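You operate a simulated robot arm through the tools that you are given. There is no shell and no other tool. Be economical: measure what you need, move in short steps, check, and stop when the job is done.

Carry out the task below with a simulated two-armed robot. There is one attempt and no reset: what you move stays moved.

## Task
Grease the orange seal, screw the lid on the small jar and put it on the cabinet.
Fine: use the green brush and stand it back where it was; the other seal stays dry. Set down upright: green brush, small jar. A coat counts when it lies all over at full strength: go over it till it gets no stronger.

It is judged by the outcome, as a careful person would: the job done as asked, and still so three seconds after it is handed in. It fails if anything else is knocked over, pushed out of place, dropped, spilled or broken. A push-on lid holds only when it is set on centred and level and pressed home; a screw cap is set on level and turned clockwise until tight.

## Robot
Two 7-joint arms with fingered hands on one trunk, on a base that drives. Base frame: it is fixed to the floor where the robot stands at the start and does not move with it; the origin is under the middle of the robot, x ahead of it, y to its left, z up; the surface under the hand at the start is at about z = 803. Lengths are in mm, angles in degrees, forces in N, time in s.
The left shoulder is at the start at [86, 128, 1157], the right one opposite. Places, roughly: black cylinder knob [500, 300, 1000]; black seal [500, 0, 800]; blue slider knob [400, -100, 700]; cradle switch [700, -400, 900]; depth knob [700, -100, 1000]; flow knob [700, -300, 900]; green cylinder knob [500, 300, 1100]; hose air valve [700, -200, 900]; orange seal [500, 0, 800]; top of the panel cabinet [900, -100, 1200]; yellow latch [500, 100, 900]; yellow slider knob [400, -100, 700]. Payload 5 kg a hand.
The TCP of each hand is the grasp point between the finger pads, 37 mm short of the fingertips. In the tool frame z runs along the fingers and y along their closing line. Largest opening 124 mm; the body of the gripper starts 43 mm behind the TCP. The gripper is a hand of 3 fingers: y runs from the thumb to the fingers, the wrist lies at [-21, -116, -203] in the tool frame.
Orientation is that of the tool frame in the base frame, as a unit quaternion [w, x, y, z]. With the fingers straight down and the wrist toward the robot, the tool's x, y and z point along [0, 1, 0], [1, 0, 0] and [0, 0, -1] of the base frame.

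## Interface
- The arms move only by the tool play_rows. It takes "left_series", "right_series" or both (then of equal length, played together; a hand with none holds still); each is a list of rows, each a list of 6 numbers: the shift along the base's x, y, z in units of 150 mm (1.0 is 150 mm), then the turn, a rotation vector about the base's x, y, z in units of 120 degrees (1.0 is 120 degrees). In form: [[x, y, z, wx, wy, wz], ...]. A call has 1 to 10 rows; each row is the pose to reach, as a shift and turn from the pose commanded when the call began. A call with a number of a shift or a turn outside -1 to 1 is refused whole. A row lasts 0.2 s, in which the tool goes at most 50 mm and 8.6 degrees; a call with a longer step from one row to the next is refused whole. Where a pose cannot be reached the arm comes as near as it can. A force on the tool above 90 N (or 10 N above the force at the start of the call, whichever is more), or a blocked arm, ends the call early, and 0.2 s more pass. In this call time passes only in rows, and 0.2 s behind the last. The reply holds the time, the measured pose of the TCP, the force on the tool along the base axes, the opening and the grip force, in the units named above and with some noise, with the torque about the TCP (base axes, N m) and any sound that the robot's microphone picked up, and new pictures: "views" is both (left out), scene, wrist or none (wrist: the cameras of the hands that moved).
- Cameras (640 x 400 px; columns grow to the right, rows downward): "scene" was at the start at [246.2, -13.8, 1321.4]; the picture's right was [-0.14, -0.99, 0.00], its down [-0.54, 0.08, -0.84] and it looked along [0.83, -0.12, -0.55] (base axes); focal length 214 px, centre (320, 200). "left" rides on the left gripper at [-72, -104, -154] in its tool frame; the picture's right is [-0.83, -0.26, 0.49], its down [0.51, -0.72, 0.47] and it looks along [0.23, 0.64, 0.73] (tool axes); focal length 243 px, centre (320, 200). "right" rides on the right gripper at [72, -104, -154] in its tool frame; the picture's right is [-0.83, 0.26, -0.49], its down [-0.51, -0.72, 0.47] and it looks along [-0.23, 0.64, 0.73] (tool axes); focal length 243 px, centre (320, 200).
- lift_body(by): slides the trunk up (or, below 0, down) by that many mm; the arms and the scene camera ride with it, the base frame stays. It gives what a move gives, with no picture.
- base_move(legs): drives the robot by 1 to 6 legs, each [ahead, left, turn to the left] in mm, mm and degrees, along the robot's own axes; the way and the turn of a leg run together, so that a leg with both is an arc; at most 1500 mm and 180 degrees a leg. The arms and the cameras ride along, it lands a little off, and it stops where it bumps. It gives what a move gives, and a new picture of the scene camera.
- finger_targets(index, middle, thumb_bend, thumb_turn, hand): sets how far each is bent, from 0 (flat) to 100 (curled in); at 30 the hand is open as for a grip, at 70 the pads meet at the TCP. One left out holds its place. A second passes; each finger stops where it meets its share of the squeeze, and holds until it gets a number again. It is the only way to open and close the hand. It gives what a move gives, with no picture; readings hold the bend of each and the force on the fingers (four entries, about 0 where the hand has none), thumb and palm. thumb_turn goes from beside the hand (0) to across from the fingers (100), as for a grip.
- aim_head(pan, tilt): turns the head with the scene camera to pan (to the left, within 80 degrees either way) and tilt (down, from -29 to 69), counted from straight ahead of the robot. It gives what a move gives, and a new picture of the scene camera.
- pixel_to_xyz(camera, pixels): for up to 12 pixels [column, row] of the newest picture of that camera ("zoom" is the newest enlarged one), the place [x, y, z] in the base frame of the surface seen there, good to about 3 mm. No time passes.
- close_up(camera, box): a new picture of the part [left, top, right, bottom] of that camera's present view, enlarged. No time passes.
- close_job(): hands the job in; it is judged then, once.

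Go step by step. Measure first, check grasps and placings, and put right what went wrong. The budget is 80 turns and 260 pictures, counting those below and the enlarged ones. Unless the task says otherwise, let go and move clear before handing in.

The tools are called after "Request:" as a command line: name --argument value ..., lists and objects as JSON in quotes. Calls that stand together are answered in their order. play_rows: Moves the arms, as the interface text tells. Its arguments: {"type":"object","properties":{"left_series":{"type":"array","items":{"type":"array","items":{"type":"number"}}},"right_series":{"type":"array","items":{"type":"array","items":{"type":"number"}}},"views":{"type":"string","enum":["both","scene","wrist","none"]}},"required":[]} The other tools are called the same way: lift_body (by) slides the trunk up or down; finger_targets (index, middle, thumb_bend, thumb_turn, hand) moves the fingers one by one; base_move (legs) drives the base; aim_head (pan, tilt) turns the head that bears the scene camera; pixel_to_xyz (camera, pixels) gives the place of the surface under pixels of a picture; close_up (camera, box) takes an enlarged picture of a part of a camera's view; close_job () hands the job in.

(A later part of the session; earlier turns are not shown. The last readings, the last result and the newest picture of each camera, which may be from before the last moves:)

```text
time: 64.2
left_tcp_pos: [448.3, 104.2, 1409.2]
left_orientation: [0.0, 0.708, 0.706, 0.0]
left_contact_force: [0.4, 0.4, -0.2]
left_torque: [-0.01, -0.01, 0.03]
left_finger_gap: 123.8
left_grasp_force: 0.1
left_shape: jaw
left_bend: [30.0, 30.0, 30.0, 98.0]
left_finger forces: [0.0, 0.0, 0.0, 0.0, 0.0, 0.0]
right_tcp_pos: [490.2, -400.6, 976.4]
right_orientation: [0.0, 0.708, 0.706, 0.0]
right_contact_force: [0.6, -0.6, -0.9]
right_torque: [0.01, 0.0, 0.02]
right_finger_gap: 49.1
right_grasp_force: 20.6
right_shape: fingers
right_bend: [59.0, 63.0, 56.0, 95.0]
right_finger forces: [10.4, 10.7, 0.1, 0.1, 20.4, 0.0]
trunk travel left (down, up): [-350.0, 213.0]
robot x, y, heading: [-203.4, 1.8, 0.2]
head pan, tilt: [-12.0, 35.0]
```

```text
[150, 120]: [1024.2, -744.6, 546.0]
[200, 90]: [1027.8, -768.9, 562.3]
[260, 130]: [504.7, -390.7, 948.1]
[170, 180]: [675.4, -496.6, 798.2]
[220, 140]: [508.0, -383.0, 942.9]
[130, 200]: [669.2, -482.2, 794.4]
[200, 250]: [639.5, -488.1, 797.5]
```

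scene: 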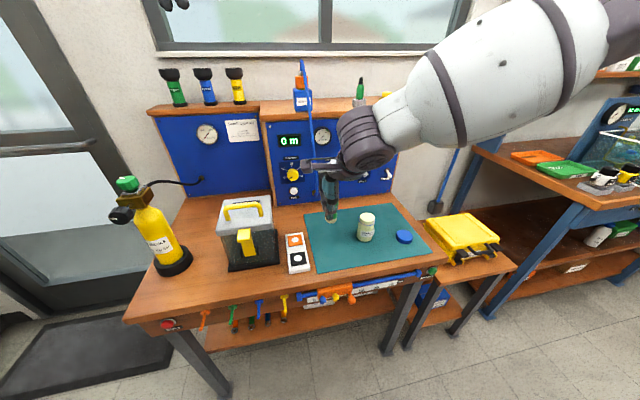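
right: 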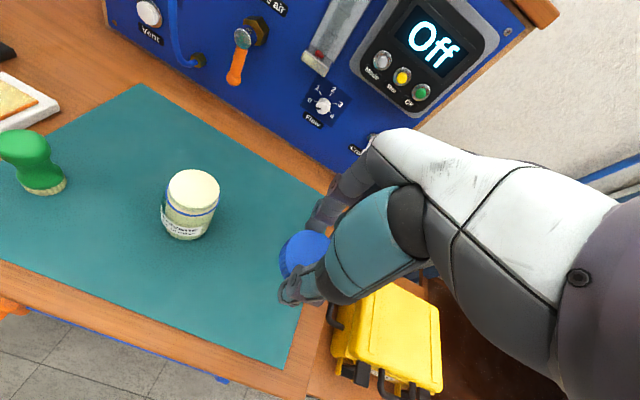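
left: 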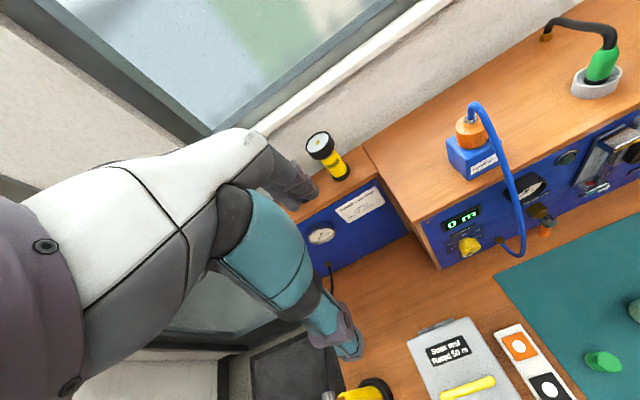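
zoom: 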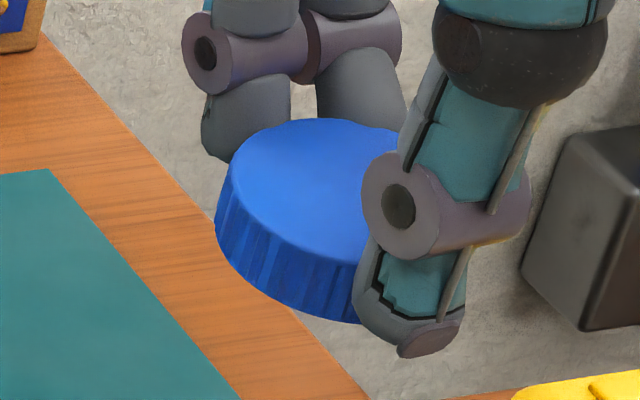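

Lid centre relative to TCP is about (−6.5,+1), with a ~5° tilt. I'll level it (+5° about y) and move over the jar.

Request:
play_rows --right_series '[[0.05, 0.2, 0, 0, 0.02, 0], [0.12, 0.5, 0, 0, 0.042, 0], [0.2, 0.75, 0, 0, 0.042, 0], [0.252, 0.837, 0, 0, 0.042, 0]]' --views "wrist"

Request:
close_up --camera "scene" --box '[334, 180, 414, 240]'

Request:
close_up --camera "right" --box '[200, 150, 440, 300]'

Request:
pixel_to_xyz --camera "zoom" --pixels '[[233, 275], [237, 255], [248, 236], [265, 222], [290, 217], [315, 222], [335, 232], [242, 303], [290, 260]]'

```text
time: 65.2
left_tcp_pos: [448.2, 103.2, 1408.7]
left_orientation: [0.0, 0.708, 0.706, 0.0]
left_contact_force: [0.2, -0.2, 0.4]
left_torque: [-0.03, -0.01, 0.0]
left_finger_gap: 123.5
left_grasp_force: 0.1
left_shape: jaw
left_bend: [30.0, 30.0, 30.0, 98.0]
left_finger forces: [0.0, 0.0, 0.0, 0.0, 0.1, 0.0]
right_tcp_pos: [528.0, -275.0, 977.0]
right_orientation: [-0.031, 0.708, 0.705, -0.032]
right_contact_force: [0.1, -0.4, 0.3]
right_torque: [0.01, 0.06, -0.02]
right_finger_gap: 49.2
right_grasp_force: 20.8
right_shape: fingers
right_bend: [59.0, 63.0, 56.0, 95.0]
right_finger forces: [10.2, 10.7, 0.0, 0.0, 20.3, 0.0]
trunk travel left (down, up): [-350.0, 213.0]
robot x, y, heading: [-200.7, 1.2, 0.1]
head pan, tilt: [-12.0, 35.0]
```

right: 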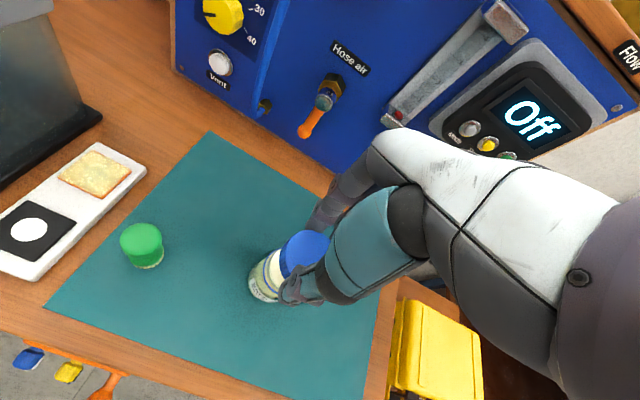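

```text
6.67 times, centred on (374, 210) of scene
```

zoom: 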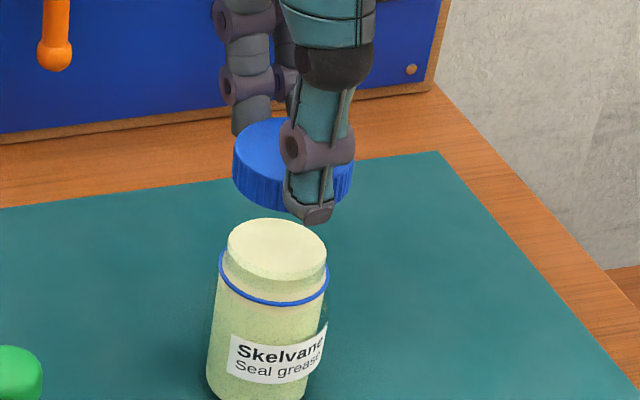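

```text
2.67 times, centred on (320, 225) of right
```

zoom: 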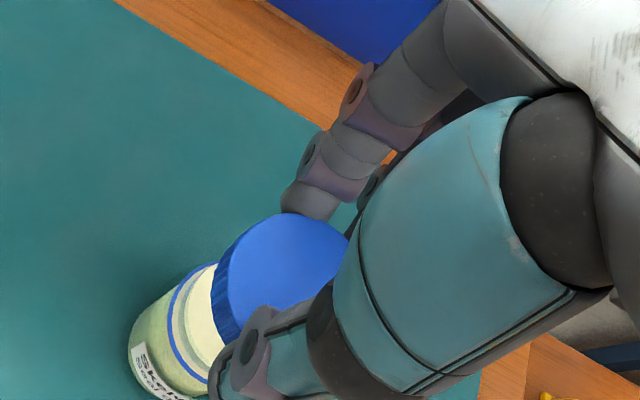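

```text
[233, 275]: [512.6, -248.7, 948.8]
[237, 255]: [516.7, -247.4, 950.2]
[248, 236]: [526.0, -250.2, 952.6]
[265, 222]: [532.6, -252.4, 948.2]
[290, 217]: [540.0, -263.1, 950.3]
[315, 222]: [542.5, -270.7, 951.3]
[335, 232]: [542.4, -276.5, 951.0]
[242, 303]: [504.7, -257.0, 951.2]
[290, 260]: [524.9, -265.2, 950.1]
```

The lid is level and over the jar (lid centre (518.5,-273.7), jar (519.5,-274)). Lowering onto the mouth.

Request:
play_rows --right_series '[[0.005, 0, -0.15, 0, 0, 0], [0.005, 0, -0.27, 0, 0, 0], [0.005, 0, -0.31, 0, 0, 0], [0.005, 0, -0.335, 0, 0, 0], [0.005, 0, -0.36, 0, 0, 0]]' --views "none"

Request:
close_up --camera "scene" --box '[334, 190, 414, 250]'

Request:
close_up --camera "right" --box '[200, 150, 440, 300]'

```text
time: 66.5
left_tcp_pos: [448.9, 103.5, 1408.3]
left_orientation: [0.001, 0.708, 0.707, 0.0]
left_contact_force: [1.0, -0.5, -0.4]
left_torque: [-0.04, 0.01, -0.02]
left_finger_gap: 123.6
left_grasp_force: 0.0
left_shape: jaw
left_bend: [30.0, 30.0, 30.0, 98.0]
left_finger forces: [0.0, 0.1, 0.0, 0.0, 0.0, 0.1]
right_tcp_pos: [526.5, -277.2, 921.5]
right_orientation: [-0.031, 0.707, 0.706, -0.032]
right_contact_force: [1.9, 0.0, 16.1]
right_torque: [-0.04, 0.31, 0.03]
right_finger_gap: 49.8
right_grasp_force: 22.7
right_shape: fingers
right_bend: [59.0, 63.0, 57.0, 95.0]
right_finger forces: [9.1, 16.1, 0.1, 0.1, 20.8, 0.1]
trunk travel left (down, up): [-350.0, 213.0]
robot x, y, heading: [-204.3, 0.0, -0.2]
head pan, tilt: [-12.0, 35.0]
```

```text
6.67 times, centred on (374, 220) of scene
```

zoom: 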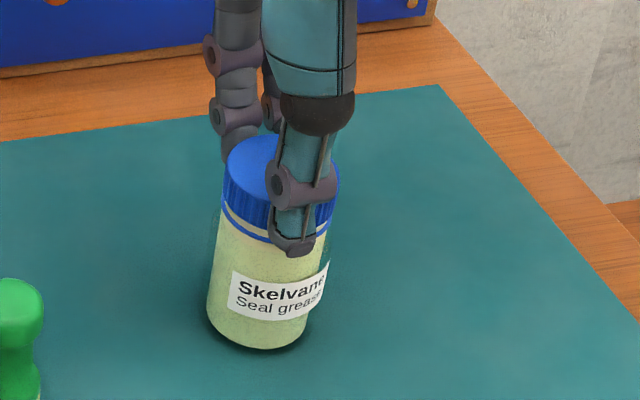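

```text
2.67 times, centred on (320, 225) of right
```

zoom: 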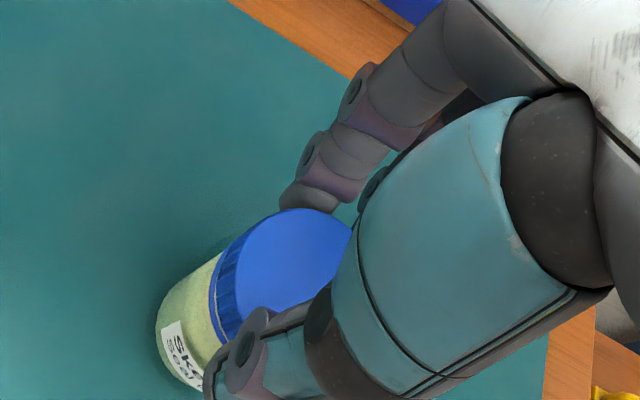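

The lid is seated level on the mouth (16 N). Turning clockwise ~50° about the lid axis with light downward pressure, watching whether the jar's label stays put.

Request:
play_rows --right_series '[[-0.003, -0.008, -0.002, 0, 0, -0.07], [-0.006, -0.015, -0.004, 0, 0, -0.14], [-0.011, -0.021, -0.006, 0, 0, -0.21], [-0.016, -0.027, -0.008, 0, 0, -0.28], [-0.023, -0.032, -0.01, 0, 0, -0.35], [-0.03, -0.036, -0.012, 0, 0, -0.42]]' --views "none"

Request:
close_up --camera "scene" --box '[334, 190, 414, 250]'

```text
time: 67.8
left_tcp_pos: [447.5, 103.5, 1409.3]
left_orientation: [0.0, 0.707, 0.707, 0.0]
left_contact_force: [-0.4, -0.1, -0.2]
left_torque: [-0.01, 0.0, 0.01]
left_finger_gap: 123.6
left_grasp_force: 0.1
left_shape: jaw
left_bend: [30.0, 30.0, 30.0, 98.0]
left_finger forces: [0.1, 0.0, 0.0, 0.1, 0.0, 0.1]
right_tcp_pos: [522.9, -282.4, 921.7]
right_orientation: [-0.04, 0.941, 0.337, -0.014]
right_contact_force: [-1.3, -1.6, 12.5]
right_torque: [0.09, 0.24, 0.06]
right_finger_gap: 49.4
right_grasp_force: 22.7
right_shape: fingers
right_bend: [59.0, 63.0, 57.0, 95.0]
right_finger forces: [8.0, 16.1, 0.0, 0.0, 20.0, 0.0]
trunk travel left (down, up): [-350.0, 213.0]
robot x, y, heading: [-201.8, -1.7, 0.2]
head pan, tilt: [-12.0, 35.0]
```

```text
6.67 times, centred on (374, 220) of scene
```

zoom: 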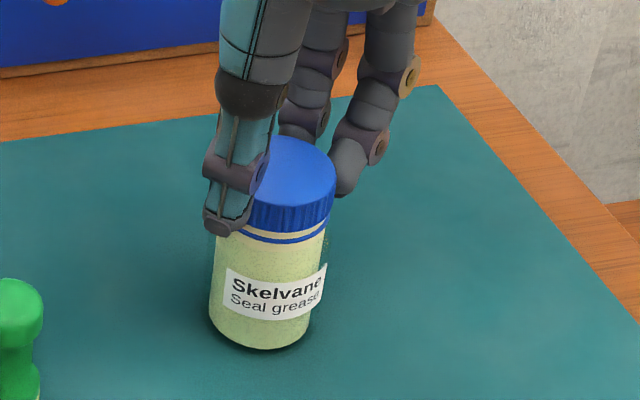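

The label stayed nearly still while the lid turned with the hand. Continuing another 42°.

Request:
play_rows --right_series '[[-0.007, -0.003, -0.003, 0, 0, -0.07], [-0.015, -0.005, -0.006, 0, 0, -0.14], [-0.023, -0.005, -0.009, 0, 0, -0.21], [-0.031, -0.005, -0.012, 0, 0, -0.28], [-0.039, -0.003, -0.015, 0, 0, -0.35]]' --views "none"

Request:
close_up --camera "scene" --box '[334, 190, 414, 250]'

```text
time: 69.0
left_tcp_pos: [446.8, 102.5, 1409.5]
left_orientation: [0.0, 0.708, 0.707, 0.0]
left_contact_force: [-0.3, 0.2, -0.2]
left_torque: [-0.02, 0.02, -0.01]
left_finger_gap: 123.9
left_grasp_force: 0.1
left_shape: jaw
left_bend: [30.0, 30.0, 30.0, 98.0]
left_finger forces: [0.0, 0.0, 0.0, 0.0, 0.0, 0.1]
right_tcp_pos: [516.2, -282.0, 920.6]
right_orientation: [-0.044, 0.999, -0.023, 0.001]
right_contact_force: [-2.6, -3.0, 16.5]
right_torque: [0.1, 0.15, 0.05]
right_finger_gap: 49.5
right_grasp_force: 23.1
right_shape: fingers
right_bend: [59.0, 63.0, 57.0, 95.0]
right_finger forces: [9.3, 17.7, 0.0, 0.0, 19.8, 0.1]
trunk travel left (down, up): [-350.0, 213.0]
robot x, y, heading: [-201.5, 1.4, 0.2]
head pan, tilt: [-12.0, 35.0]
```

```text
6.67 times, centred on (374, 220) of scene
```

zoom: 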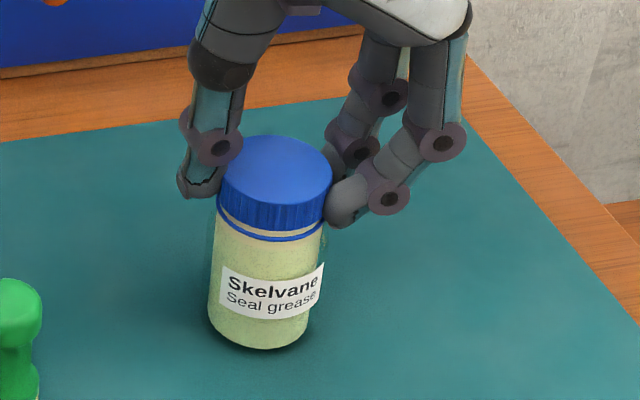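

Turned ~92° total, jar steady. Now ratcheting: open, centre the hand on the lid axis, and rotate back.

Request:
finger_targets --hand "right" --index 40 --middle 40 --thumb_bend 40

Request:
play_rows --right_series '[[0.016, 0.053, 0.013, 0, 0, 0], [0.016, 0.053, 0.013, 0, 0, 0.07], [0.016, 0.053, 0.013, 0, 0, 0.14], [0.016, 0.053, 0.013, 0, 0, 0.21], [0.016, 0.053, 0.013, 0, 0, 0.28], [0.016, 0.053, 0.013, 0, 0, 0.35], [0.016, 0.053, 0.013, 0, 0, 0.42], [0.016, 0.053, 0.013, 0, 0, 0.49], [0.016, 0.053, 0.013, 0, 0, 0.56], [0.016, 0.053, 0.013, 0, 0, 0.63]]' --views "none"

Request:
close_up --camera "scene" --box '[334, 190, 414, 250]'

```text
time: 70.0
left_tcp_pos: [449.0, 102.5, 1409.2]
left_orientation: [0.001, 0.708, 0.707, 0.001]
left_contact_force: [0.1, 0.4, 0.3]
left_torque: [0.01, 0.02, 0.0]
left_finger_gap: 123.5
left_grasp_force: 0.2
left_shape: jaw
left_bend: [30.0, 30.0, 30.0, 98.0]
left_finger forces: [0.0, 0.1, 0.0, 0.1, 0.1, 0.0]
right_tcp_pos: [516.7, -282.2, 918.4]
right_orientation: [-0.044, 0.999, -0.023, 0.001]
right_contact_force: [1.0, 0.3, 0.4]
right_torque: [-0.02, 0.0, -0.02]
right_finger_gap: 98.1
right_grasp_force: 0.1
right_shape: fingers
right_bend: [40.0, 40.0, 40.0, 97.0]
right_finger forces: [0.0, 0.0, 0.0, 0.0, 0.1, 0.0]
trunk travel left (down, up): [-350.0, 213.0]
robot x, y, heading: [-201.4, 5.2, -0.2]
head pan, tilt: [-12.0, 35.0]
```

```text
time: 72.2
left_tcp_pos: [446.6, 101.8, 1409.3]
left_orientation: [0.0, 0.707, 0.707, 0.0]
left_contact_force: [0.7, 0.1, 0.7]
left_torque: [0.05, 0.0, 0.01]
left_finger_gap: 123.9
left_grasp_force: 0.1
left_shape: jaw
left_bend: [30.0, 30.0, 30.0, 98.0]
left_finger forces: [0.1, 0.1, 0.0, 0.1, 0.1, 0.0]
right_tcp_pos: [520.6, -274.8, 920.9]
right_orientation: [-0.035, 0.802, 0.596, -0.026]
right_contact_force: [0.5, 0.2, -0.5]
right_torque: [-0.02, -0.02, 0.0]
right_finger_gap: 98.3
right_grasp_force: 0.3
right_shape: fingers
right_bend: [40.0, 40.0, 40.0, 97.0]
right_finger forces: [0.1, 0.0, 0.0, 0.0, 0.1, 0.0]
trunk travel left (down, up): [-350.0, 213.0]
robot x, y, heading: [-202.0, 0.3, -0.2]
head pan, tilt: [-12.0, 35.0]
```

```text
6.67 times, centred on (374, 220) of scene
```

zoom: 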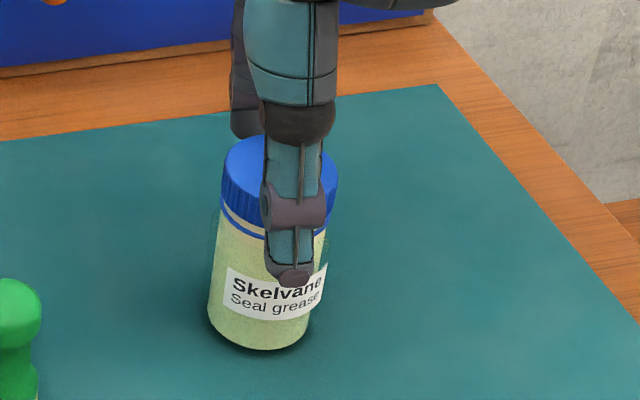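

The lid sits level. Removing the 5° hand tilt and rotating back further to yaw ≈ +58°.

Request:
play_rows --right_series '[[0, 0, 0, -0.012, -0.04, 0]]' --views "none"

Request:
play_rows --right_series '[[0, 0, 0, 0, 0, 0.07], [0, 0, 0, 0, 0, 0.14], [0, 0, 0, 0, 0, 0.21], [0, 0, 0, 0, 0, 0.28], [0, 0, 0, 0, 0, 0.35], [0, 0, 0, 0, 0, 0.42], [0, 0, 0, 0, 0, 0.49], [0, 0, 0, 0, 0, 0.56], [0, 0, 0, 0, 0, 0.63]]' --views "none"

Request:
close_up --camera "scene" --box '[334, 190, 414, 250]'

Request:
pixel_to_xyz --camera "zoom" --pixels '[[245, 170], [265, 150], [235, 185], [270, 170]]'

```text
time: 72.7
left_tcp_pos: [447.9, 101.9, 1408.2]
left_orientation: [0.0, 0.708, 0.707, 0.0]
left_contact_force: [-0.6, -0.2, 0.3]
left_torque: [0.02, -0.01, -0.01]
left_finger_gap: 123.7
left_grasp_force: 0.0
left_shape: jaw
left_bend: [30.0, 30.0, 30.0, 98.0]
left_finger forces: [0.1, 0.0, 0.0, 0.0, 0.0, 0.0]
right_tcp_pos: [520.6, -274.6, 919.8]
right_orientation: [0.0, 0.803, 0.596, 0.0]
right_contact_force: [1.0, -0.2, -0.3]
right_torque: [0.0, 0.01, 0.04]
right_finger_gap: 98.0
right_grasp_force: 0.0
right_shape: fingers
right_bend: [40.0, 40.0, 40.0, 97.0]
right_finger forces: [0.1, 0.0, 0.0, 0.0, 0.0, 0.1]
trunk travel left (down, up): [-350.0, 213.0]
robot x, y, heading: [-202.6, 3.3, -0.4]
head pan, tilt: [-12.0, 35.0]
```

```text
time: 74.7
left_tcp_pos: [448.8, 102.3, 1407.5]
left_orientation: [-0.001, 0.708, 0.706, 0.0]
left_contact_force: [0.9, 0.6, -0.8]
left_torque: [0.02, 0.02, -0.01]
left_finger_gap: 123.8
left_grasp_force: 0.1
left_shape: jaw
left_bend: [30.0, 30.0, 30.0, 98.0]
left_finger forces: [0.0, 0.1, 0.0, 0.0, 0.0, 0.1]
right_tcp_pos: [520.8, -274.8, 922.1]
right_orientation: [0.0, 0.27, 0.963, 0.0]
right_contact_force: [0.8, 0.1, 0.2]
right_torque: [-0.02, -0.03, 0.01]
right_finger_gap: 98.1
right_grasp_force: 0.1
right_shape: fingers
right_bend: [40.0, 40.0, 40.0, 97.0]
right_finger forces: [0.1, 0.0, 0.0, 0.1, 0.0, 0.0]
trunk travel left (down, up): [-350.0, 213.0]
robot x, y, heading: [-202.6, 0.0, -0.3]
head pan, tilt: [-12.0, 35.0]
```

```text
6.67 times, centred on (374, 220) of scene
```

zoom: 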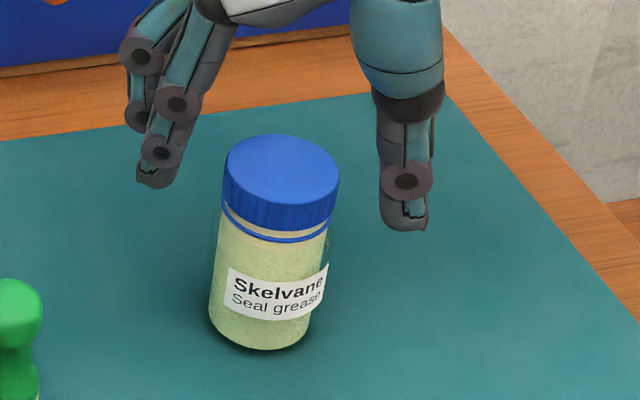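

```text
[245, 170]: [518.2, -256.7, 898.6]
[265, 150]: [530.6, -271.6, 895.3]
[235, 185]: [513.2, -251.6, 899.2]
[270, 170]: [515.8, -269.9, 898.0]
```

Lid is level (top ≈898), hand centred at yaw +58°. Gripping and turning clockwise again.

Request:
finger_targets --hand "right" --index 72 --middle 72 --thumb_bend 72

Request:
play_rows --right_series '[[0, 0, -0.005, 0, 0, -0.07], [0, 0, -0.01, 0, 0, -0.14], [0, 0, -0.015, 0, 0, -0.21], [0, 0, -0.02, 0, 0, -0.28], [0, 0, -0.022, 0, 0, -0.35], [0, 0, -0.024, 0, 0, -0.42], [0, 0, -0.026, 0, 0, -0.49], [0, 0, -0.028, 0, 0, -0.56], [0, 0, -0.03, 0, 0, -0.63]]' --views "none"

Request:
close_up --camera "scene" --box '[334, 190, 414, 250]'

```text
time: 75.7
left_tcp_pos: [447.9, 103.9, 1408.3]
left_orientation: [0.0, 0.708, 0.706, 0.0]
left_contact_force: [0.4, -0.7, -0.3]
left_torque: [-0.03, 0.05, -0.01]
left_finger_gap: 123.6
left_grasp_force: 0.1
left_shape: jaw
left_bend: [30.0, 30.0, 30.0, 98.0]
left_finger forces: [0.0, 0.0, 0.0, 0.0, 0.0, 0.0]
right_tcp_pos: [519.7, -275.0, 919.9]
right_orientation: [0.0, 0.27, 0.963, -0.001]
right_contact_force: [0.6, -0.3, 0.0]
right_torque: [-0.04, 0.01, 0.01]
right_finger_gap: 49.3
right_grasp_force: 19.5
right_shape: fingers
right_bend: [57.0, 62.0, 58.0, 96.0]
right_finger forces: [9.3, 9.4, 0.0, 0.1, 20.4, 0.0]
trunk travel left (down, up): [-350.0, 213.0]
robot x, y, heading: [-201.1, 0.7, -0.2]
head pan, tilt: [-12.0, 35.0]
```

```text
time: 77.7
left_tcp_pos: [445.2, 106.0, 1410.7]
left_orientation: [0.001, 0.708, 0.706, 0.001]
left_contact_force: [1.3, 0.9, 0.2]
left_torque: [0.01, 0.0, 0.01]
left_finger_gap: 123.8
left_grasp_force: 0.2
left_shape: jaw
left_bend: [30.0, 30.0, 30.0, 98.0]
left_finger forces: [0.0, 0.0, 0.1, 0.0, 0.0, 0.0]
right_tcp_pos: [520.1, -274.9, 919.2]
right_orientation: [0.001, 0.804, 0.594, 0.002]
right_contact_force: [0.8, -6.5, 26.2]
right_torque: [-0.14, 0.05, 0.08]
right_finger_gap: 49.4
right_grasp_force: 22.6
right_shape: fingers
right_bend: [57.0, 62.0, 58.0, 96.0]
right_finger forces: [9.5, 14.5, 0.0, 0.0, 21.4, 0.1]
trunk travel left (down, up): [-350.0, 213.0]
robot x, y, heading: [-200.9, 0.6, 0.0]
head pan, tilt: [-12.0, 35.0]
```

```text
6.67 times, centred on (374, 220) of scene
```

zoom: 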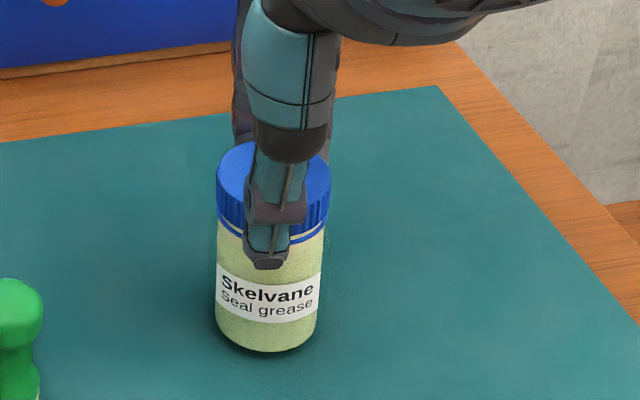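

The jar rotated slightly with the lid (label moved), and the gap seems to be closing. Continuing 76° more.

Request:
play_rows --right_series '[[0, 0, 0, 0, 0, -0.07], [0, 0, 0, 0, 0, -0.14], [0, 0, 0, 0, 0, -0.21], [0, 0, -0.002, 0, 0, -0.28], [0, 0, -0.002, 0, 0, -0.35], [0, 0, -0.004, 0, 0, -0.42], [0, 0, -0.004, 0, 0, -0.49], [0, 0, -0.006, 0, 0, -0.56], [0, 0, -0.006, 0, 0, -0.63]]' --views "none"

Request:
close_up --camera "scene" --box '[334, 190, 414, 250]'

```text
time: 79.7
left_tcp_pos: [445.8, 102.2, 1407.5]
left_orientation: [0.0, 0.707, 0.707, 0.0]
left_contact_force: [1.0, -0.3, 0.8]
left_torque: [0.01, 0.01, 0.01]
left_finger_gap: 123.6
left_grasp_force: 0.1
left_shape: jaw
left_bend: [30.0, 30.0, 30.0, 98.0]
left_finger forces: [0.1, 0.0, 0.0, 0.0, 0.0, 0.1]
right_tcp_pos: [518.1, -273.3, 917.2]
right_orientation: [0.0, 1.0, -0.023, 0.001]
right_contact_force: [-6.6, -8.4, 28.9]
right_torque: [-0.57, 0.29, 0.06]
right_finger_gap: 49.1
right_grasp_force: 25.4
right_shape: fingers
right_bend: [57.0, 61.0, 58.0, 96.0]
right_finger forces: [12.2, 18.5, 0.0, 0.0, 20.1, 0.0]
trunk travel left (down, up): [-350.0, 213.0]
robot x, y, heading: [-202.4, -2.6, 0.0]
head pan, tilt: [-12.0, 35.0]
```

```text
6.67 times, centred on (374, 220) of scene
```

zoom: 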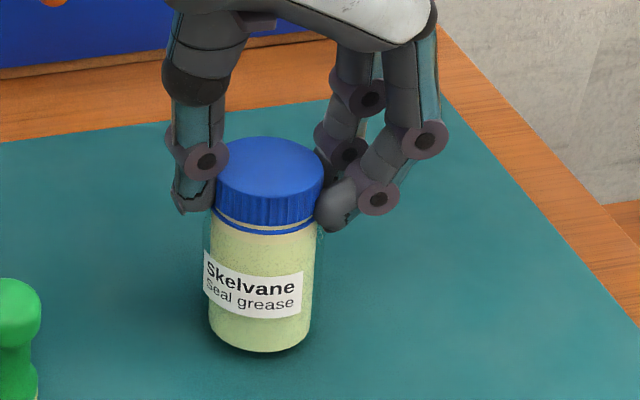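

More of a grip on the thread; the jar co-rotates a little. Opening, rotating back, and re-measuring the lid.

Request:
finger_targets --hand "right" --index 40 --middle 40 --thumb_bend 40

Request:
play_rows --right_series '[[0, 0, 0.03, 0, 0, 0.07], [0, 0, 0.03, 0, 0, 0.14], [0, 0, 0.03, 0, 0, 0.21], [0, 0, 0.03, 0, 0, 0.28], [0, 0, 0.03, 0, 0, 0.35], [0, 0, 0.03, 0, 0, 0.42], [0, 0, 0.03, 0, 0, 0.49], [0, 0, 0.03, 0, 0, 0.56], [0, 0, 0.03, 0, 0, 0.63]]' --views "none"

Request:
play_rows --right_series '[[0, 0, 0, 0, 0, 0.07], [0, 0, 0, 0, 0, 0.14], [0, 0, 0, 0, 0, 0.21], [0, 0, 0, 0, 0, 0.28], [0, 0, 0, 0, 0, 0.35], [0, 0, 0, 0, 0, 0.42], [0, 0, 0, 0, 0, 0.49], [0, 0, 0, 0, 0, 0.56], [0, 0, 0, 0, 0, 0.63]]' --views "none"

Request:
close_up --camera "scene" --box '[334, 190, 414, 250]'

Request:
pixel_to_xyz --camera "zoom" --pixels '[[270, 145], [270, 168], [270, 190], [225, 168], [315, 170], [270, 325]]'

```text
time: 80.7
left_tcp_pos: [448.5, 102.0, 1408.2]
left_orientation: [0.001, 0.708, 0.706, 0.0]
left_contact_force: [-0.7, 0.3, 0.9]
left_torque: [0.06, 0.0, 0.0]
left_finger_gap: 123.6
left_grasp_force: 0.0
left_shape: jaw
left_bend: [30.0, 30.0, 30.0, 98.0]
left_finger forces: [0.0, 0.1, 0.0, 0.1, 0.0, 0.1]
right_tcp_pos: [520.2, -273.6, 913.5]
right_orientation: [0.0, 1.0, -0.022, 0.001]
right_contact_force: [-0.3, 0.2, 0.1]
right_torque: [0.0, -0.03, 0.02]
right_finger_gap: 98.0
right_grasp_force: 0.0
right_shape: fingers
right_bend: [40.0, 40.0, 40.0, 97.0]
right_finger forces: [0.0, 0.0, 0.1, 0.0, 0.0, 0.1]
trunk travel left (down, up): [-350.0, 213.0]
robot x, y, heading: [-202.2, 2.5, 0.1]
head pan, tilt: [-12.0, 35.0]
```

```text
time: 82.7
left_tcp_pos: [448.9, 101.8, 1408.9]
left_orientation: [0.0, 0.708, 0.706, 0.0]
left_contact_force: [-0.8, -0.5, -0.4]
left_torque: [0.04, -0.02, 0.0]
left_finger_gap: 123.7
left_grasp_force: 0.1
left_shape: jaw
left_bend: [30.0, 30.0, 30.0, 98.0]
left_finger forces: [0.0, 0.0, 0.0, 0.0, 0.1, 0.0]
right_tcp_pos: [521.1, -275.7, 919.5]
right_orientation: [0.0, 0.803, 0.596, 0.0]
right_contact_force: [0.3, 0.1, 0.8]
right_torque: [-0.01, -0.01, 0.01]
right_finger_gap: 98.1
right_grasp_force: 0.0
right_shape: fingers
right_bend: [40.0, 40.0, 40.0, 97.0]
right_finger forces: [0.0, 0.0, 0.0, 0.0, 0.0, 0.0]
trunk travel left (down, up): [-350.0, 213.0]
robot x, y, heading: [-199.7, -1.8, -0.0]
head pan, tilt: [-12.0, 35.0]
```

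```text
time: 84.7
left_tcp_pos: [448.9, 102.2, 1409.0]
left_orientation: [0.0, 0.708, 0.706, -0.001]
left_contact_force: [0.8, 0.3, -0.8]
left_torque: [0.01, -0.04, 0.01]
left_finger_gap: 123.6
left_grasp_force: 0.1
left_shape: jaw
left_bend: [30.0, 30.0, 30.0, 98.0]
left_finger forces: [0.0, 0.1, 0.1, 0.0, 0.1, 0.1]
right_tcp_pos: [522.2, -275.9, 920.3]
right_orientation: [0.0, 0.27, 0.963, 0.001]
right_contact_force: [-0.3, -0.3, -0.5]
right_torque: [0.0, 0.0, 0.01]
right_finger_gap: 98.2
right_grasp_force: 0.0
right_shape: fingers
right_bend: [40.0, 40.0, 40.0, 97.0]
right_finger forces: [0.0, 0.1, 0.0, 0.0, 0.0, 0.1]
trunk travel left (down, up): [-350.0, 213.0]
robot x, y, heading: [-203.4, 0.8, 0.0]
head pan, tilt: [-12.0, 35.0]
```

```text
6.67 times, centred on (374, 220) of scene
```

zoom: 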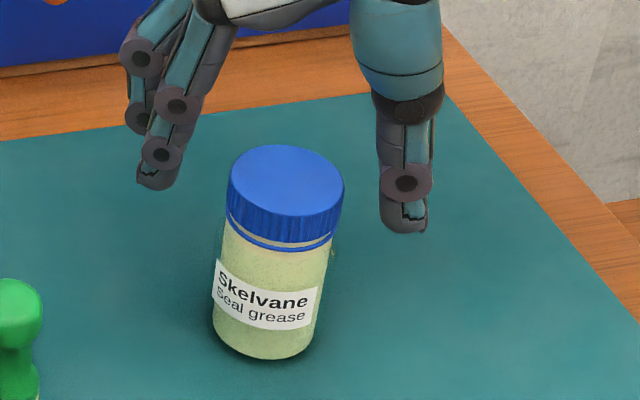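

```text
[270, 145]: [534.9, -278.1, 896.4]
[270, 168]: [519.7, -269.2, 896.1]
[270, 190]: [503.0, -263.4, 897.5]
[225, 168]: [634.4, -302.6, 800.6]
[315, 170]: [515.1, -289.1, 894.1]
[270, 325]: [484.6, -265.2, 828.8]
```

The jar shifted slightly; the lid centre is now about (512,-276), top 896. Recentre, grip and turn again.

Request:
play_rows --right_series '[[-0.06, 0, -0.01, 0, 0, 0]]' --views "none"

Request:
finger_targets --hand "right" --index 75 --middle 75 --thumb_bend 75

Request:
play_rows --right_series '[[0, 0, -0.005, 0, 0, -0.07], [0, 0, -0.01, 0, 0, -0.14], [0, 0, -0.015, 0, 0, -0.21], [0, 0, -0.018, 0, 0, -0.28], [0, 0, -0.02, 0, 0, -0.35], [0, 0, -0.022, 0, 0, -0.42], [0, 0, -0.024, 0, 0, -0.49], [0, 0, -0.026, 0, 0, -0.56], [0, 0, -0.028, 0, 0, -0.63]]' --views "none"

Request:
close_up --camera "scene" --box '[334, 190, 414, 250]'

```text
time: 85.0
left_tcp_pos: [448.5, 102.5, 1408.7]
left_orientation: [0.0, 0.708, 0.706, -0.001]
left_contact_force: [1.2, 0.9, 0.3]
left_torque: [0.01, 0.02, -0.01]
left_finger_gap: 123.6
left_grasp_force: 0.1
left_shape: jaw
left_bend: [30.0, 30.0, 30.0, 98.0]
left_finger forces: [0.0, 0.1, 0.1, 0.0, 0.0, 0.1]
right_tcp_pos: [510.9, -275.9, 917.3]
right_orientation: [0.0, 0.269, 0.963, 0.0]
right_contact_force: [-0.2, 0.6, 0.5]
right_torque: [0.02, -0.06, 0.0]
right_finger_gap: 98.3
right_grasp_force: 0.1
right_shape: fingers
right_bend: [40.0, 40.0, 40.0, 97.0]
right_finger forces: [0.0, 0.1, 0.0, 0.0, 0.0, 0.0]
trunk travel left (down, up): [-350.0, 213.0]
robot x, y, heading: [-202.1, -2.0, -0.2]
head pan, tilt: [-12.0, 35.0]
```

```text
time: 86.0
left_tcp_pos: [447.8, 103.4, 1409.0]
left_orientation: [0.0, 0.708, 0.706, 0.0]
left_contact_force: [-0.4, -0.2, -0.6]
left_torque: [0.0, -0.01, -0.01]
left_finger_gap: 123.6
left_grasp_force: 0.0
left_shape: jaw
left_bend: [30.0, 30.0, 30.0, 98.0]
left_finger forces: [0.0, 0.0, 0.0, 0.0, 0.1, 0.1]
right_tcp_pos: [512.2, -274.7, 917.6]
right_orientation: [0.0, 0.27, 0.963, 0.0]
right_contact_force: [1.7, 1.1, -0.3]
right_torque: [0.03, -0.08, 0.02]
right_finger_gap: 48.9
right_grasp_force: 19.6
right_shape: fingers
right_bend: [57.0, 61.0, 58.0, 96.0]
right_finger forces: [9.2, 10.2, 0.0, 0.0, 20.1, 0.2]
trunk travel left (down, up): [-350.0, 213.0]
robot x, y, heading: [-201.8, 0.8, -0.2]
head pan, tilt: [-12.0, 35.0]
```

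```text
time: 88.0
left_tcp_pos: [445.7, 104.4, 1409.7]
left_orientation: [0.002, 0.708, 0.706, 0.001]
left_contact_force: [0.1, 0.3, -0.3]
left_torque: [-0.03, 0.01, -0.01]
left_finger_gap: 123.6
left_grasp_force: 0.1
left_shape: jaw
left_bend: [30.0, 30.0, 30.0, 98.0]
left_finger forces: [0.1, 0.0, 0.1, 0.0, 0.0, 0.1]
right_tcp_pos: [509.5, -273.7, 915.6]
right_orientation: [0.001, 0.804, 0.594, 0.001]
right_contact_force: [-3.1, -2.9, 18.1]
right_torque: [-0.07, 0.21, 0.1]
right_finger_gap: 48.3
right_grasp_force: 20.3
right_shape: fingers
right_bend: [58.0, 61.0, 58.0, 96.0]
right_finger forces: [8.0, 12.0, 0.0, 0.1, 21.6, 0.0]
trunk travel left (down, up): [-350.0, 213.0]
robot x, y, heading: [-201.3, 2.0, -0.3]
head pan, tilt: [-12.0, 35.0]
```

```text
6.67 times, centred on (374, 220) of scene
```

zoom: 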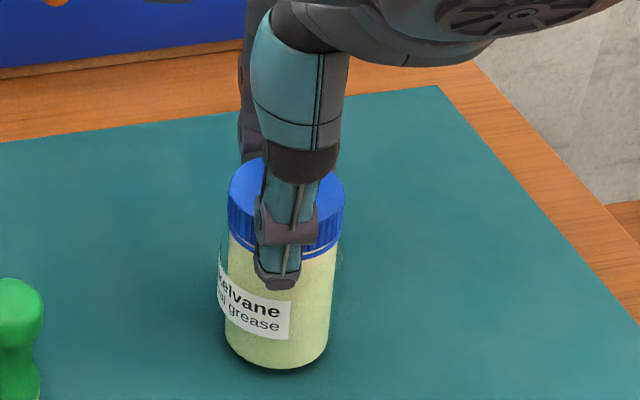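

The jar co-rotated about half this time. I'll press harder (~50 N) while turning the next segment to increase mat friction.

Request:
play_rows --right_series '[[0, 0, -0.03, 0, 0, 0], [0, 0, -0.05, 0, 0, -0.05], [0, 0, -0.05, 0, 0, -0.12], [0, 0, -0.05, 0, 0, -0.19], [0, 0, -0.05, 0, 0, -0.26], [0, 0, -0.05, 0, 0, -0.33], [0, 0, -0.05, 0, 0, -0.4], [0, 0, -0.05, 0, 0, -0.47], [0, 0, -0.05, 0, 0, -0.54], [0, 0, -0.05, 0, 0, -0.61]]' --views "none"

Request:
close_up --camera "scene" --box '[334, 190, 414, 250]'

```text
time: 90.2
left_tcp_pos: [446.8, 101.7, 1408.8]
left_orientation: [0.0, 0.708, 0.707, 0.0]
left_contact_force: [0.3, -0.1, -1.2]
left_torque: [0.0, -0.01, 0.01]
left_finger_gap: 123.9
left_grasp_force: 0.1
left_shape: jaw
left_bend: [30.0, 30.0, 30.0, 98.0]
left_finger forces: [0.0, 0.1, 0.0, 0.1, 0.0, 0.0]
right_tcp_pos: [511.0, -276.2, 906.0]
right_orientation: [0.0, 1.0, -0.003, 0.001]
right_contact_force: [3.2, -2.0, 12.6]
right_torque: [-0.3, -0.11, 0.12]
right_finger_gap: 43.6
right_grasp_force: 20.4
right_shape: fingers
right_bend: [60.0, 62.0, 60.0, 96.0]
right_finger forces: [11.0, 11.6, 0.0, 0.0, 17.7, 0.0]
trunk travel left (down, up): [-350.0, 213.0]
robot x, y, heading: [-207.9, -0.3, -0.2]
head pan, tilt: [-12.0, 35.0]
```

```text
6.67 times, centred on (374, 220) of scene
```

zoom: 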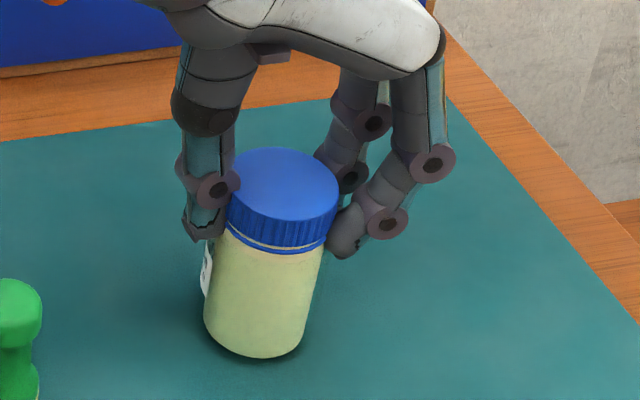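

The jar co-rotated fully and the fingers slid down, so the jar must be held. Plan: regrip the lid, lift the jar in the air, hold its body with the left hand, then tighten. First open, rise and rotate back, while turning the left hand sideways.

Request:
finger_targets --hand "right" --index 40 --middle 40 --thumb_bend 40

Request:
play_rows --right_series '[[0, 0, 0.1, 0, 0, 0], [0, 0, 0.1, 0, 0, 0.07], [0, 0, 0.1, 0, 0, 0.14], [0, 0, 0.1, 0, 0, 0.21], [0, 0, 0.1, 0, 0, 0.28], [0, 0, 0.1, 0, 0, 0.35], [0, 0, 0.1, 0, 0, 0.42], [0, 0, 0.1, 0, 0, 0.49], [0, 0, 0.1, 0, 0, 0.56], [0, 0, 0.1, 0, 0, 0.63]]' --left_series '[[0, 0, 0, -0.07, 0, 0], [0, 0, 0, -0.14, 0, 0], [0, 0, 0, -0.21, 0, 0], [0, 0, 0, -0.28, 0, 0], [0, 0, 0, -0.35, 0, 0], [0, 0, 0, -0.42, 0, 0], [0, 0, 0, -0.49, 0, 0], [0, 0, 0, -0.56, 0, 0], [0, 0, 0, -0.63, 0, 0], [0, 0, 0, -0.7, 0, 0]]' --views "none"

Request:
play_rows --right_series '[[0, 0, 0, 0, 0, 0.07], [0, 0, 0, 0, 0, 0.14], [0, 0, 0, 0, 0, 0.21], [0, 0, 0, 0, 0, 0.28], [0, 0, 0, 0, 0, 0.35], [0, 0, 0, 0, 0, 0.42], [0, 0, 0, 0, 0, 0.49], [0, 0, 0, 0, 0, 0.56], [0, 0, 0, 0, 0, 0.63]]' --left_series '[[0, 0, 0, -0.05, 0, 0], [0, 0.1, -0.2, -0.05, 0, 0], [0, 0.1, -0.4, -0.05, 0, 0], [0, 0.1, -0.6, -0.05, 0, 0], [0, 0.1, -0.8, -0.05, 0, 0], [0, 0.1, -0.95, -0.05, 0, 0], [0, 0.1, -0.95, -0.05, 0, 0], [0, 0.1, -0.95, -0.05, 0, 0], [0, 0.1, -0.95, -0.05, 0, 0]]' --views "scene"

Request:
close_up --camera "scene" --box '[334, 190, 414, 250]'

Request:
pixel_to_xyz --camera "zoom" --pixels '[[280, 160], [280, 180], [280, 200], [240, 180], [320, 180], [270, 325]]'

```text
time: 91.2
left_tcp_pos: [448.7, 101.7, 1407.0]
left_orientation: [0.0, 0.707, 0.707, 0.0]
left_contact_force: [-0.2, -0.6, -0.2]
left_torque: [0.01, -0.02, -0.06]
left_finger_gap: 123.5
left_grasp_force: 0.0
left_shape: jaw
left_bend: [30.0, 30.0, 30.0, 98.0]
left_finger forces: [0.1, 0.0, 0.0, 0.0, 0.0, 0.1]
right_tcp_pos: [510.4, -275.3, 906.9]
right_orientation: [0.0, 1.0, -0.001, 0.0]
right_contact_force: [-0.5, 0.2, 0.4]
right_torque: [-0.02, -0.01, 0.02]
right_finger_gap: 98.1
right_grasp_force: 0.1
right_shape: fingers
right_bend: [40.0, 40.0, 40.0, 97.0]
right_finger forces: [0.0, 0.0, 0.0, 0.1, 0.0, 0.0]
trunk travel left (down, up): [-350.0, 213.0]
robot x, y, heading: [-203.0, 0.5, 0.1]
head pan, tilt: [-12.0, 35.0]
```

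```text
time: 93.5
left_tcp_pos: [447.9, 102.0, 1409.0]
left_orientation: [0.474, 0.526, 0.525, -0.474]
left_contact_force: [-0.2, 0.3, -0.5]
left_torque: [0.03, 0.0, -0.03]
left_finger_gap: 124.0
left_grasp_force: 0.0
left_shape: jaw
left_bend: [30.0, 30.0, 30.0, 98.0]
left_finger forces: [0.0, 0.0, 0.0, 0.1, 0.0, 0.0]
right_tcp_pos: [511.9, -274.2, 922.6]
right_orientation: [0.001, 0.79, 0.613, 0.0]
right_contact_force: [-0.2, -0.4, 0.3]
right_torque: [0.0, -0.01, -0.03]
right_finger_gap: 98.0
right_grasp_force: 0.1
right_shape: fingers
right_bend: [40.0, 40.0, 40.0, 97.0]
right_finger forces: [0.0, 0.0, 0.0, 0.0, 0.1, 0.0]
trunk travel left (down, up): [-350.0, 213.0]
robot x, y, heading: [-198.5, -0.8, -0.1]
head pan, tilt: [-12.0, 35.0]
```

```text
time: 95.5
left_tcp_pos: [450.2, 115.0, 1266.6]
left_orientation: [0.501, 0.5, 0.498, -0.5]
left_contact_force: [0.6, -0.1, 0.1]
left_torque: [-0.05, 0.02, 0.0]
left_finger_gap: 123.6
left_grasp_force: 0.0
left_shape: jaw
left_bend: [30.0, 30.0, 30.0, 98.0]
left_finger forces: [0.0, 0.0, 0.0, 0.0, 0.1, 0.0]
right_tcp_pos: [512.9, -275.7, 920.0]
right_orientation: [-0.001, 0.25, 0.968, 0.002]
right_contact_force: [0.1, -0.7, -1.2]
right_torque: [0.02, 0.04, 0.0]
right_finger_gap: 98.3
right_grasp_force: 0.1
right_shape: fingers
right_bend: [40.0, 40.0, 40.0, 97.0]
right_finger forces: [0.0, 0.0, 0.0, 0.1, 0.0, 0.0]
trunk travel left (down, up): [-350.0, 213.0]
robot x, y, heading: [-201.7, -4.1, -0.1]
head pan, tilt: [-12.0, 35.0]
```

scene: 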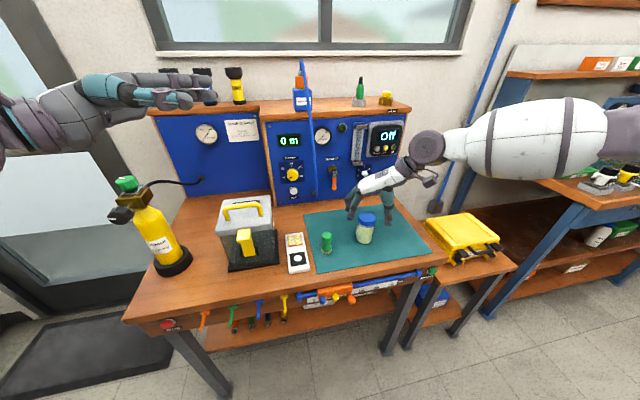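

```text
6.67 times, centred on (374, 220) of scene
```

zoom: 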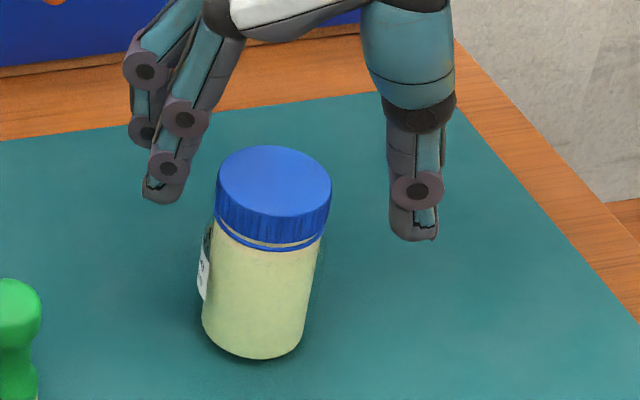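

```text
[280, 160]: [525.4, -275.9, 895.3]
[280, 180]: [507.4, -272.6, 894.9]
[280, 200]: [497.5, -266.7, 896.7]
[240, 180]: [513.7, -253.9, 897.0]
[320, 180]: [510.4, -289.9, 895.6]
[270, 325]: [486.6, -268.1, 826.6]
```

Lid centre is now ≈(509,-270). Centre, grip the lid firmly and lift the jar.

Request:
play_rows --right_series '[[-0.025, 0.035, -0.005, 0, 0, 0]]' --views "none"

Request:
finger_targets --hand "right" --index 85 --middle 85 --thumb_bend 85

Request:
play_rows --right_series '[[0, 0, 0.1, 0, 0, 0], [0, 0, 0.3, 0, 0, 0], [0, 0, 0.6, 0, 0, 0], [0, 0, 0.9, 0, 0, 0]]' --views "none"

Request:
close_up --camera "scene" --box '[320, 160, 416, 240]'

```text
time: 95.8
left_tcp_pos: [448.0, 117.0, 1266.5]
left_orientation: [0.501, 0.501, 0.499, -0.499]
left_contact_force: [0.0, -0.1, -0.3]
left_torque: [0.01, -0.04, -0.01]
left_finger_gap: 123.7
left_grasp_force: 0.1
left_shape: jaw
left_bend: [30.0, 30.0, 30.0, 98.0]
left_finger forces: [0.0, 0.0, 0.0, 0.1, 0.1, 0.0]
right_tcp_pos: [508.2, -267.7, 920.6]
right_orientation: [0.001, 0.25, 0.968, 0.0]
right_contact_force: [-0.7, -0.3, 0.1]
right_torque: [-0.06, 0.03, 0.02]
right_finger_gap: 98.3
right_grasp_force: 0.1
right_shape: fingers
right_bend: [40.0, 40.0, 40.0, 97.0]
right_finger forces: [0.1, 0.0, 0.1, 0.0, 0.0, 0.0]
trunk travel left (down, up): [-350.0, 213.0]
robot x, y, heading: [-199.0, 1.8, 0.1]
head pan, tilt: [-12.0, 35.0]
```

```text
time: 96.8
left_tcp_pos: [448.1, 115.2, 1267.6]
left_orientation: [0.5, 0.5, 0.5, -0.499]
left_contact_force: [0.2, -0.4, 0.3]
left_torque: [0.01, -0.02, -0.01]
left_finger_gap: 123.6
left_grasp_force: 0.0
left_shape: jaw
left_bend: [30.0, 30.0, 30.0, 98.0]
left_finger forces: [0.0, 0.0, 0.0, 0.0, 0.0, 0.1]
right_tcp_pos: [508.2, -267.7, 919.1]
right_orientation: [0.0, 0.249, 0.968, 0.0]
right_contact_force: [1.8, 0.0, -0.1]
right_torque: [0.09, -0.06, 0.0]
right_finger_gap: 45.7
right_grasp_force: 19.4
right_shape: fingers
right_bend: [59.0, 60.0, 58.0, 96.0]
right_finger forces: [8.8, 10.8, 0.0, 0.0, 18.9, 0.0]
trunk travel left (down, up): [-350.0, 213.0]
robot x, y, heading: [-203.4, -1.4, -0.3]
head pan, tilt: [-12.0, 35.0]
```

```text
time: 97.8
left_tcp_pos: [448.7, 117.1, 1267.7]
left_orientation: [0.5, 0.502, 0.499, -0.498]
left_contact_force: [-0.9, 0.1, -0.8]
left_torque: [0.01, -0.04, 0.01]
left_finger_gap: 123.7
left_grasp_force: 0.1
left_shape: jaw
left_bend: [30.0, 30.0, 30.0, 98.0]
left_finger forces: [0.0, 0.0, 0.0, 0.0, 0.1, 0.0]
right_tcp_pos: [505.0, -267.9, 1057.3]
right_orientation: [0.0, 0.25, 0.968, 0.0]
right_contact_force: [-0.9, -0.4, -3.4]
right_torque: [0.0, -0.01, 0.02]
right_finger_gap: 45.3
right_grasp_force: 18.6
right_shape: fingers
right_bend: [59.0, 60.0, 58.0, 96.0]
right_finger forces: [8.9, 9.3, 0.0, 0.0, 18.6, 0.0]
trunk travel left (down, up): [-350.0, 213.0]
robot x, y, heading: [-200.6, -1.8, -0.2]
head pan, tilt: [-12.0, 35.0]
```

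```text
5.00 times, centred on (368, 200) of scene
```

zoom: 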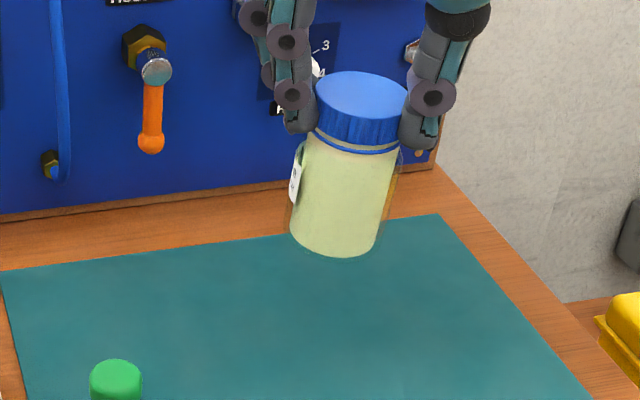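

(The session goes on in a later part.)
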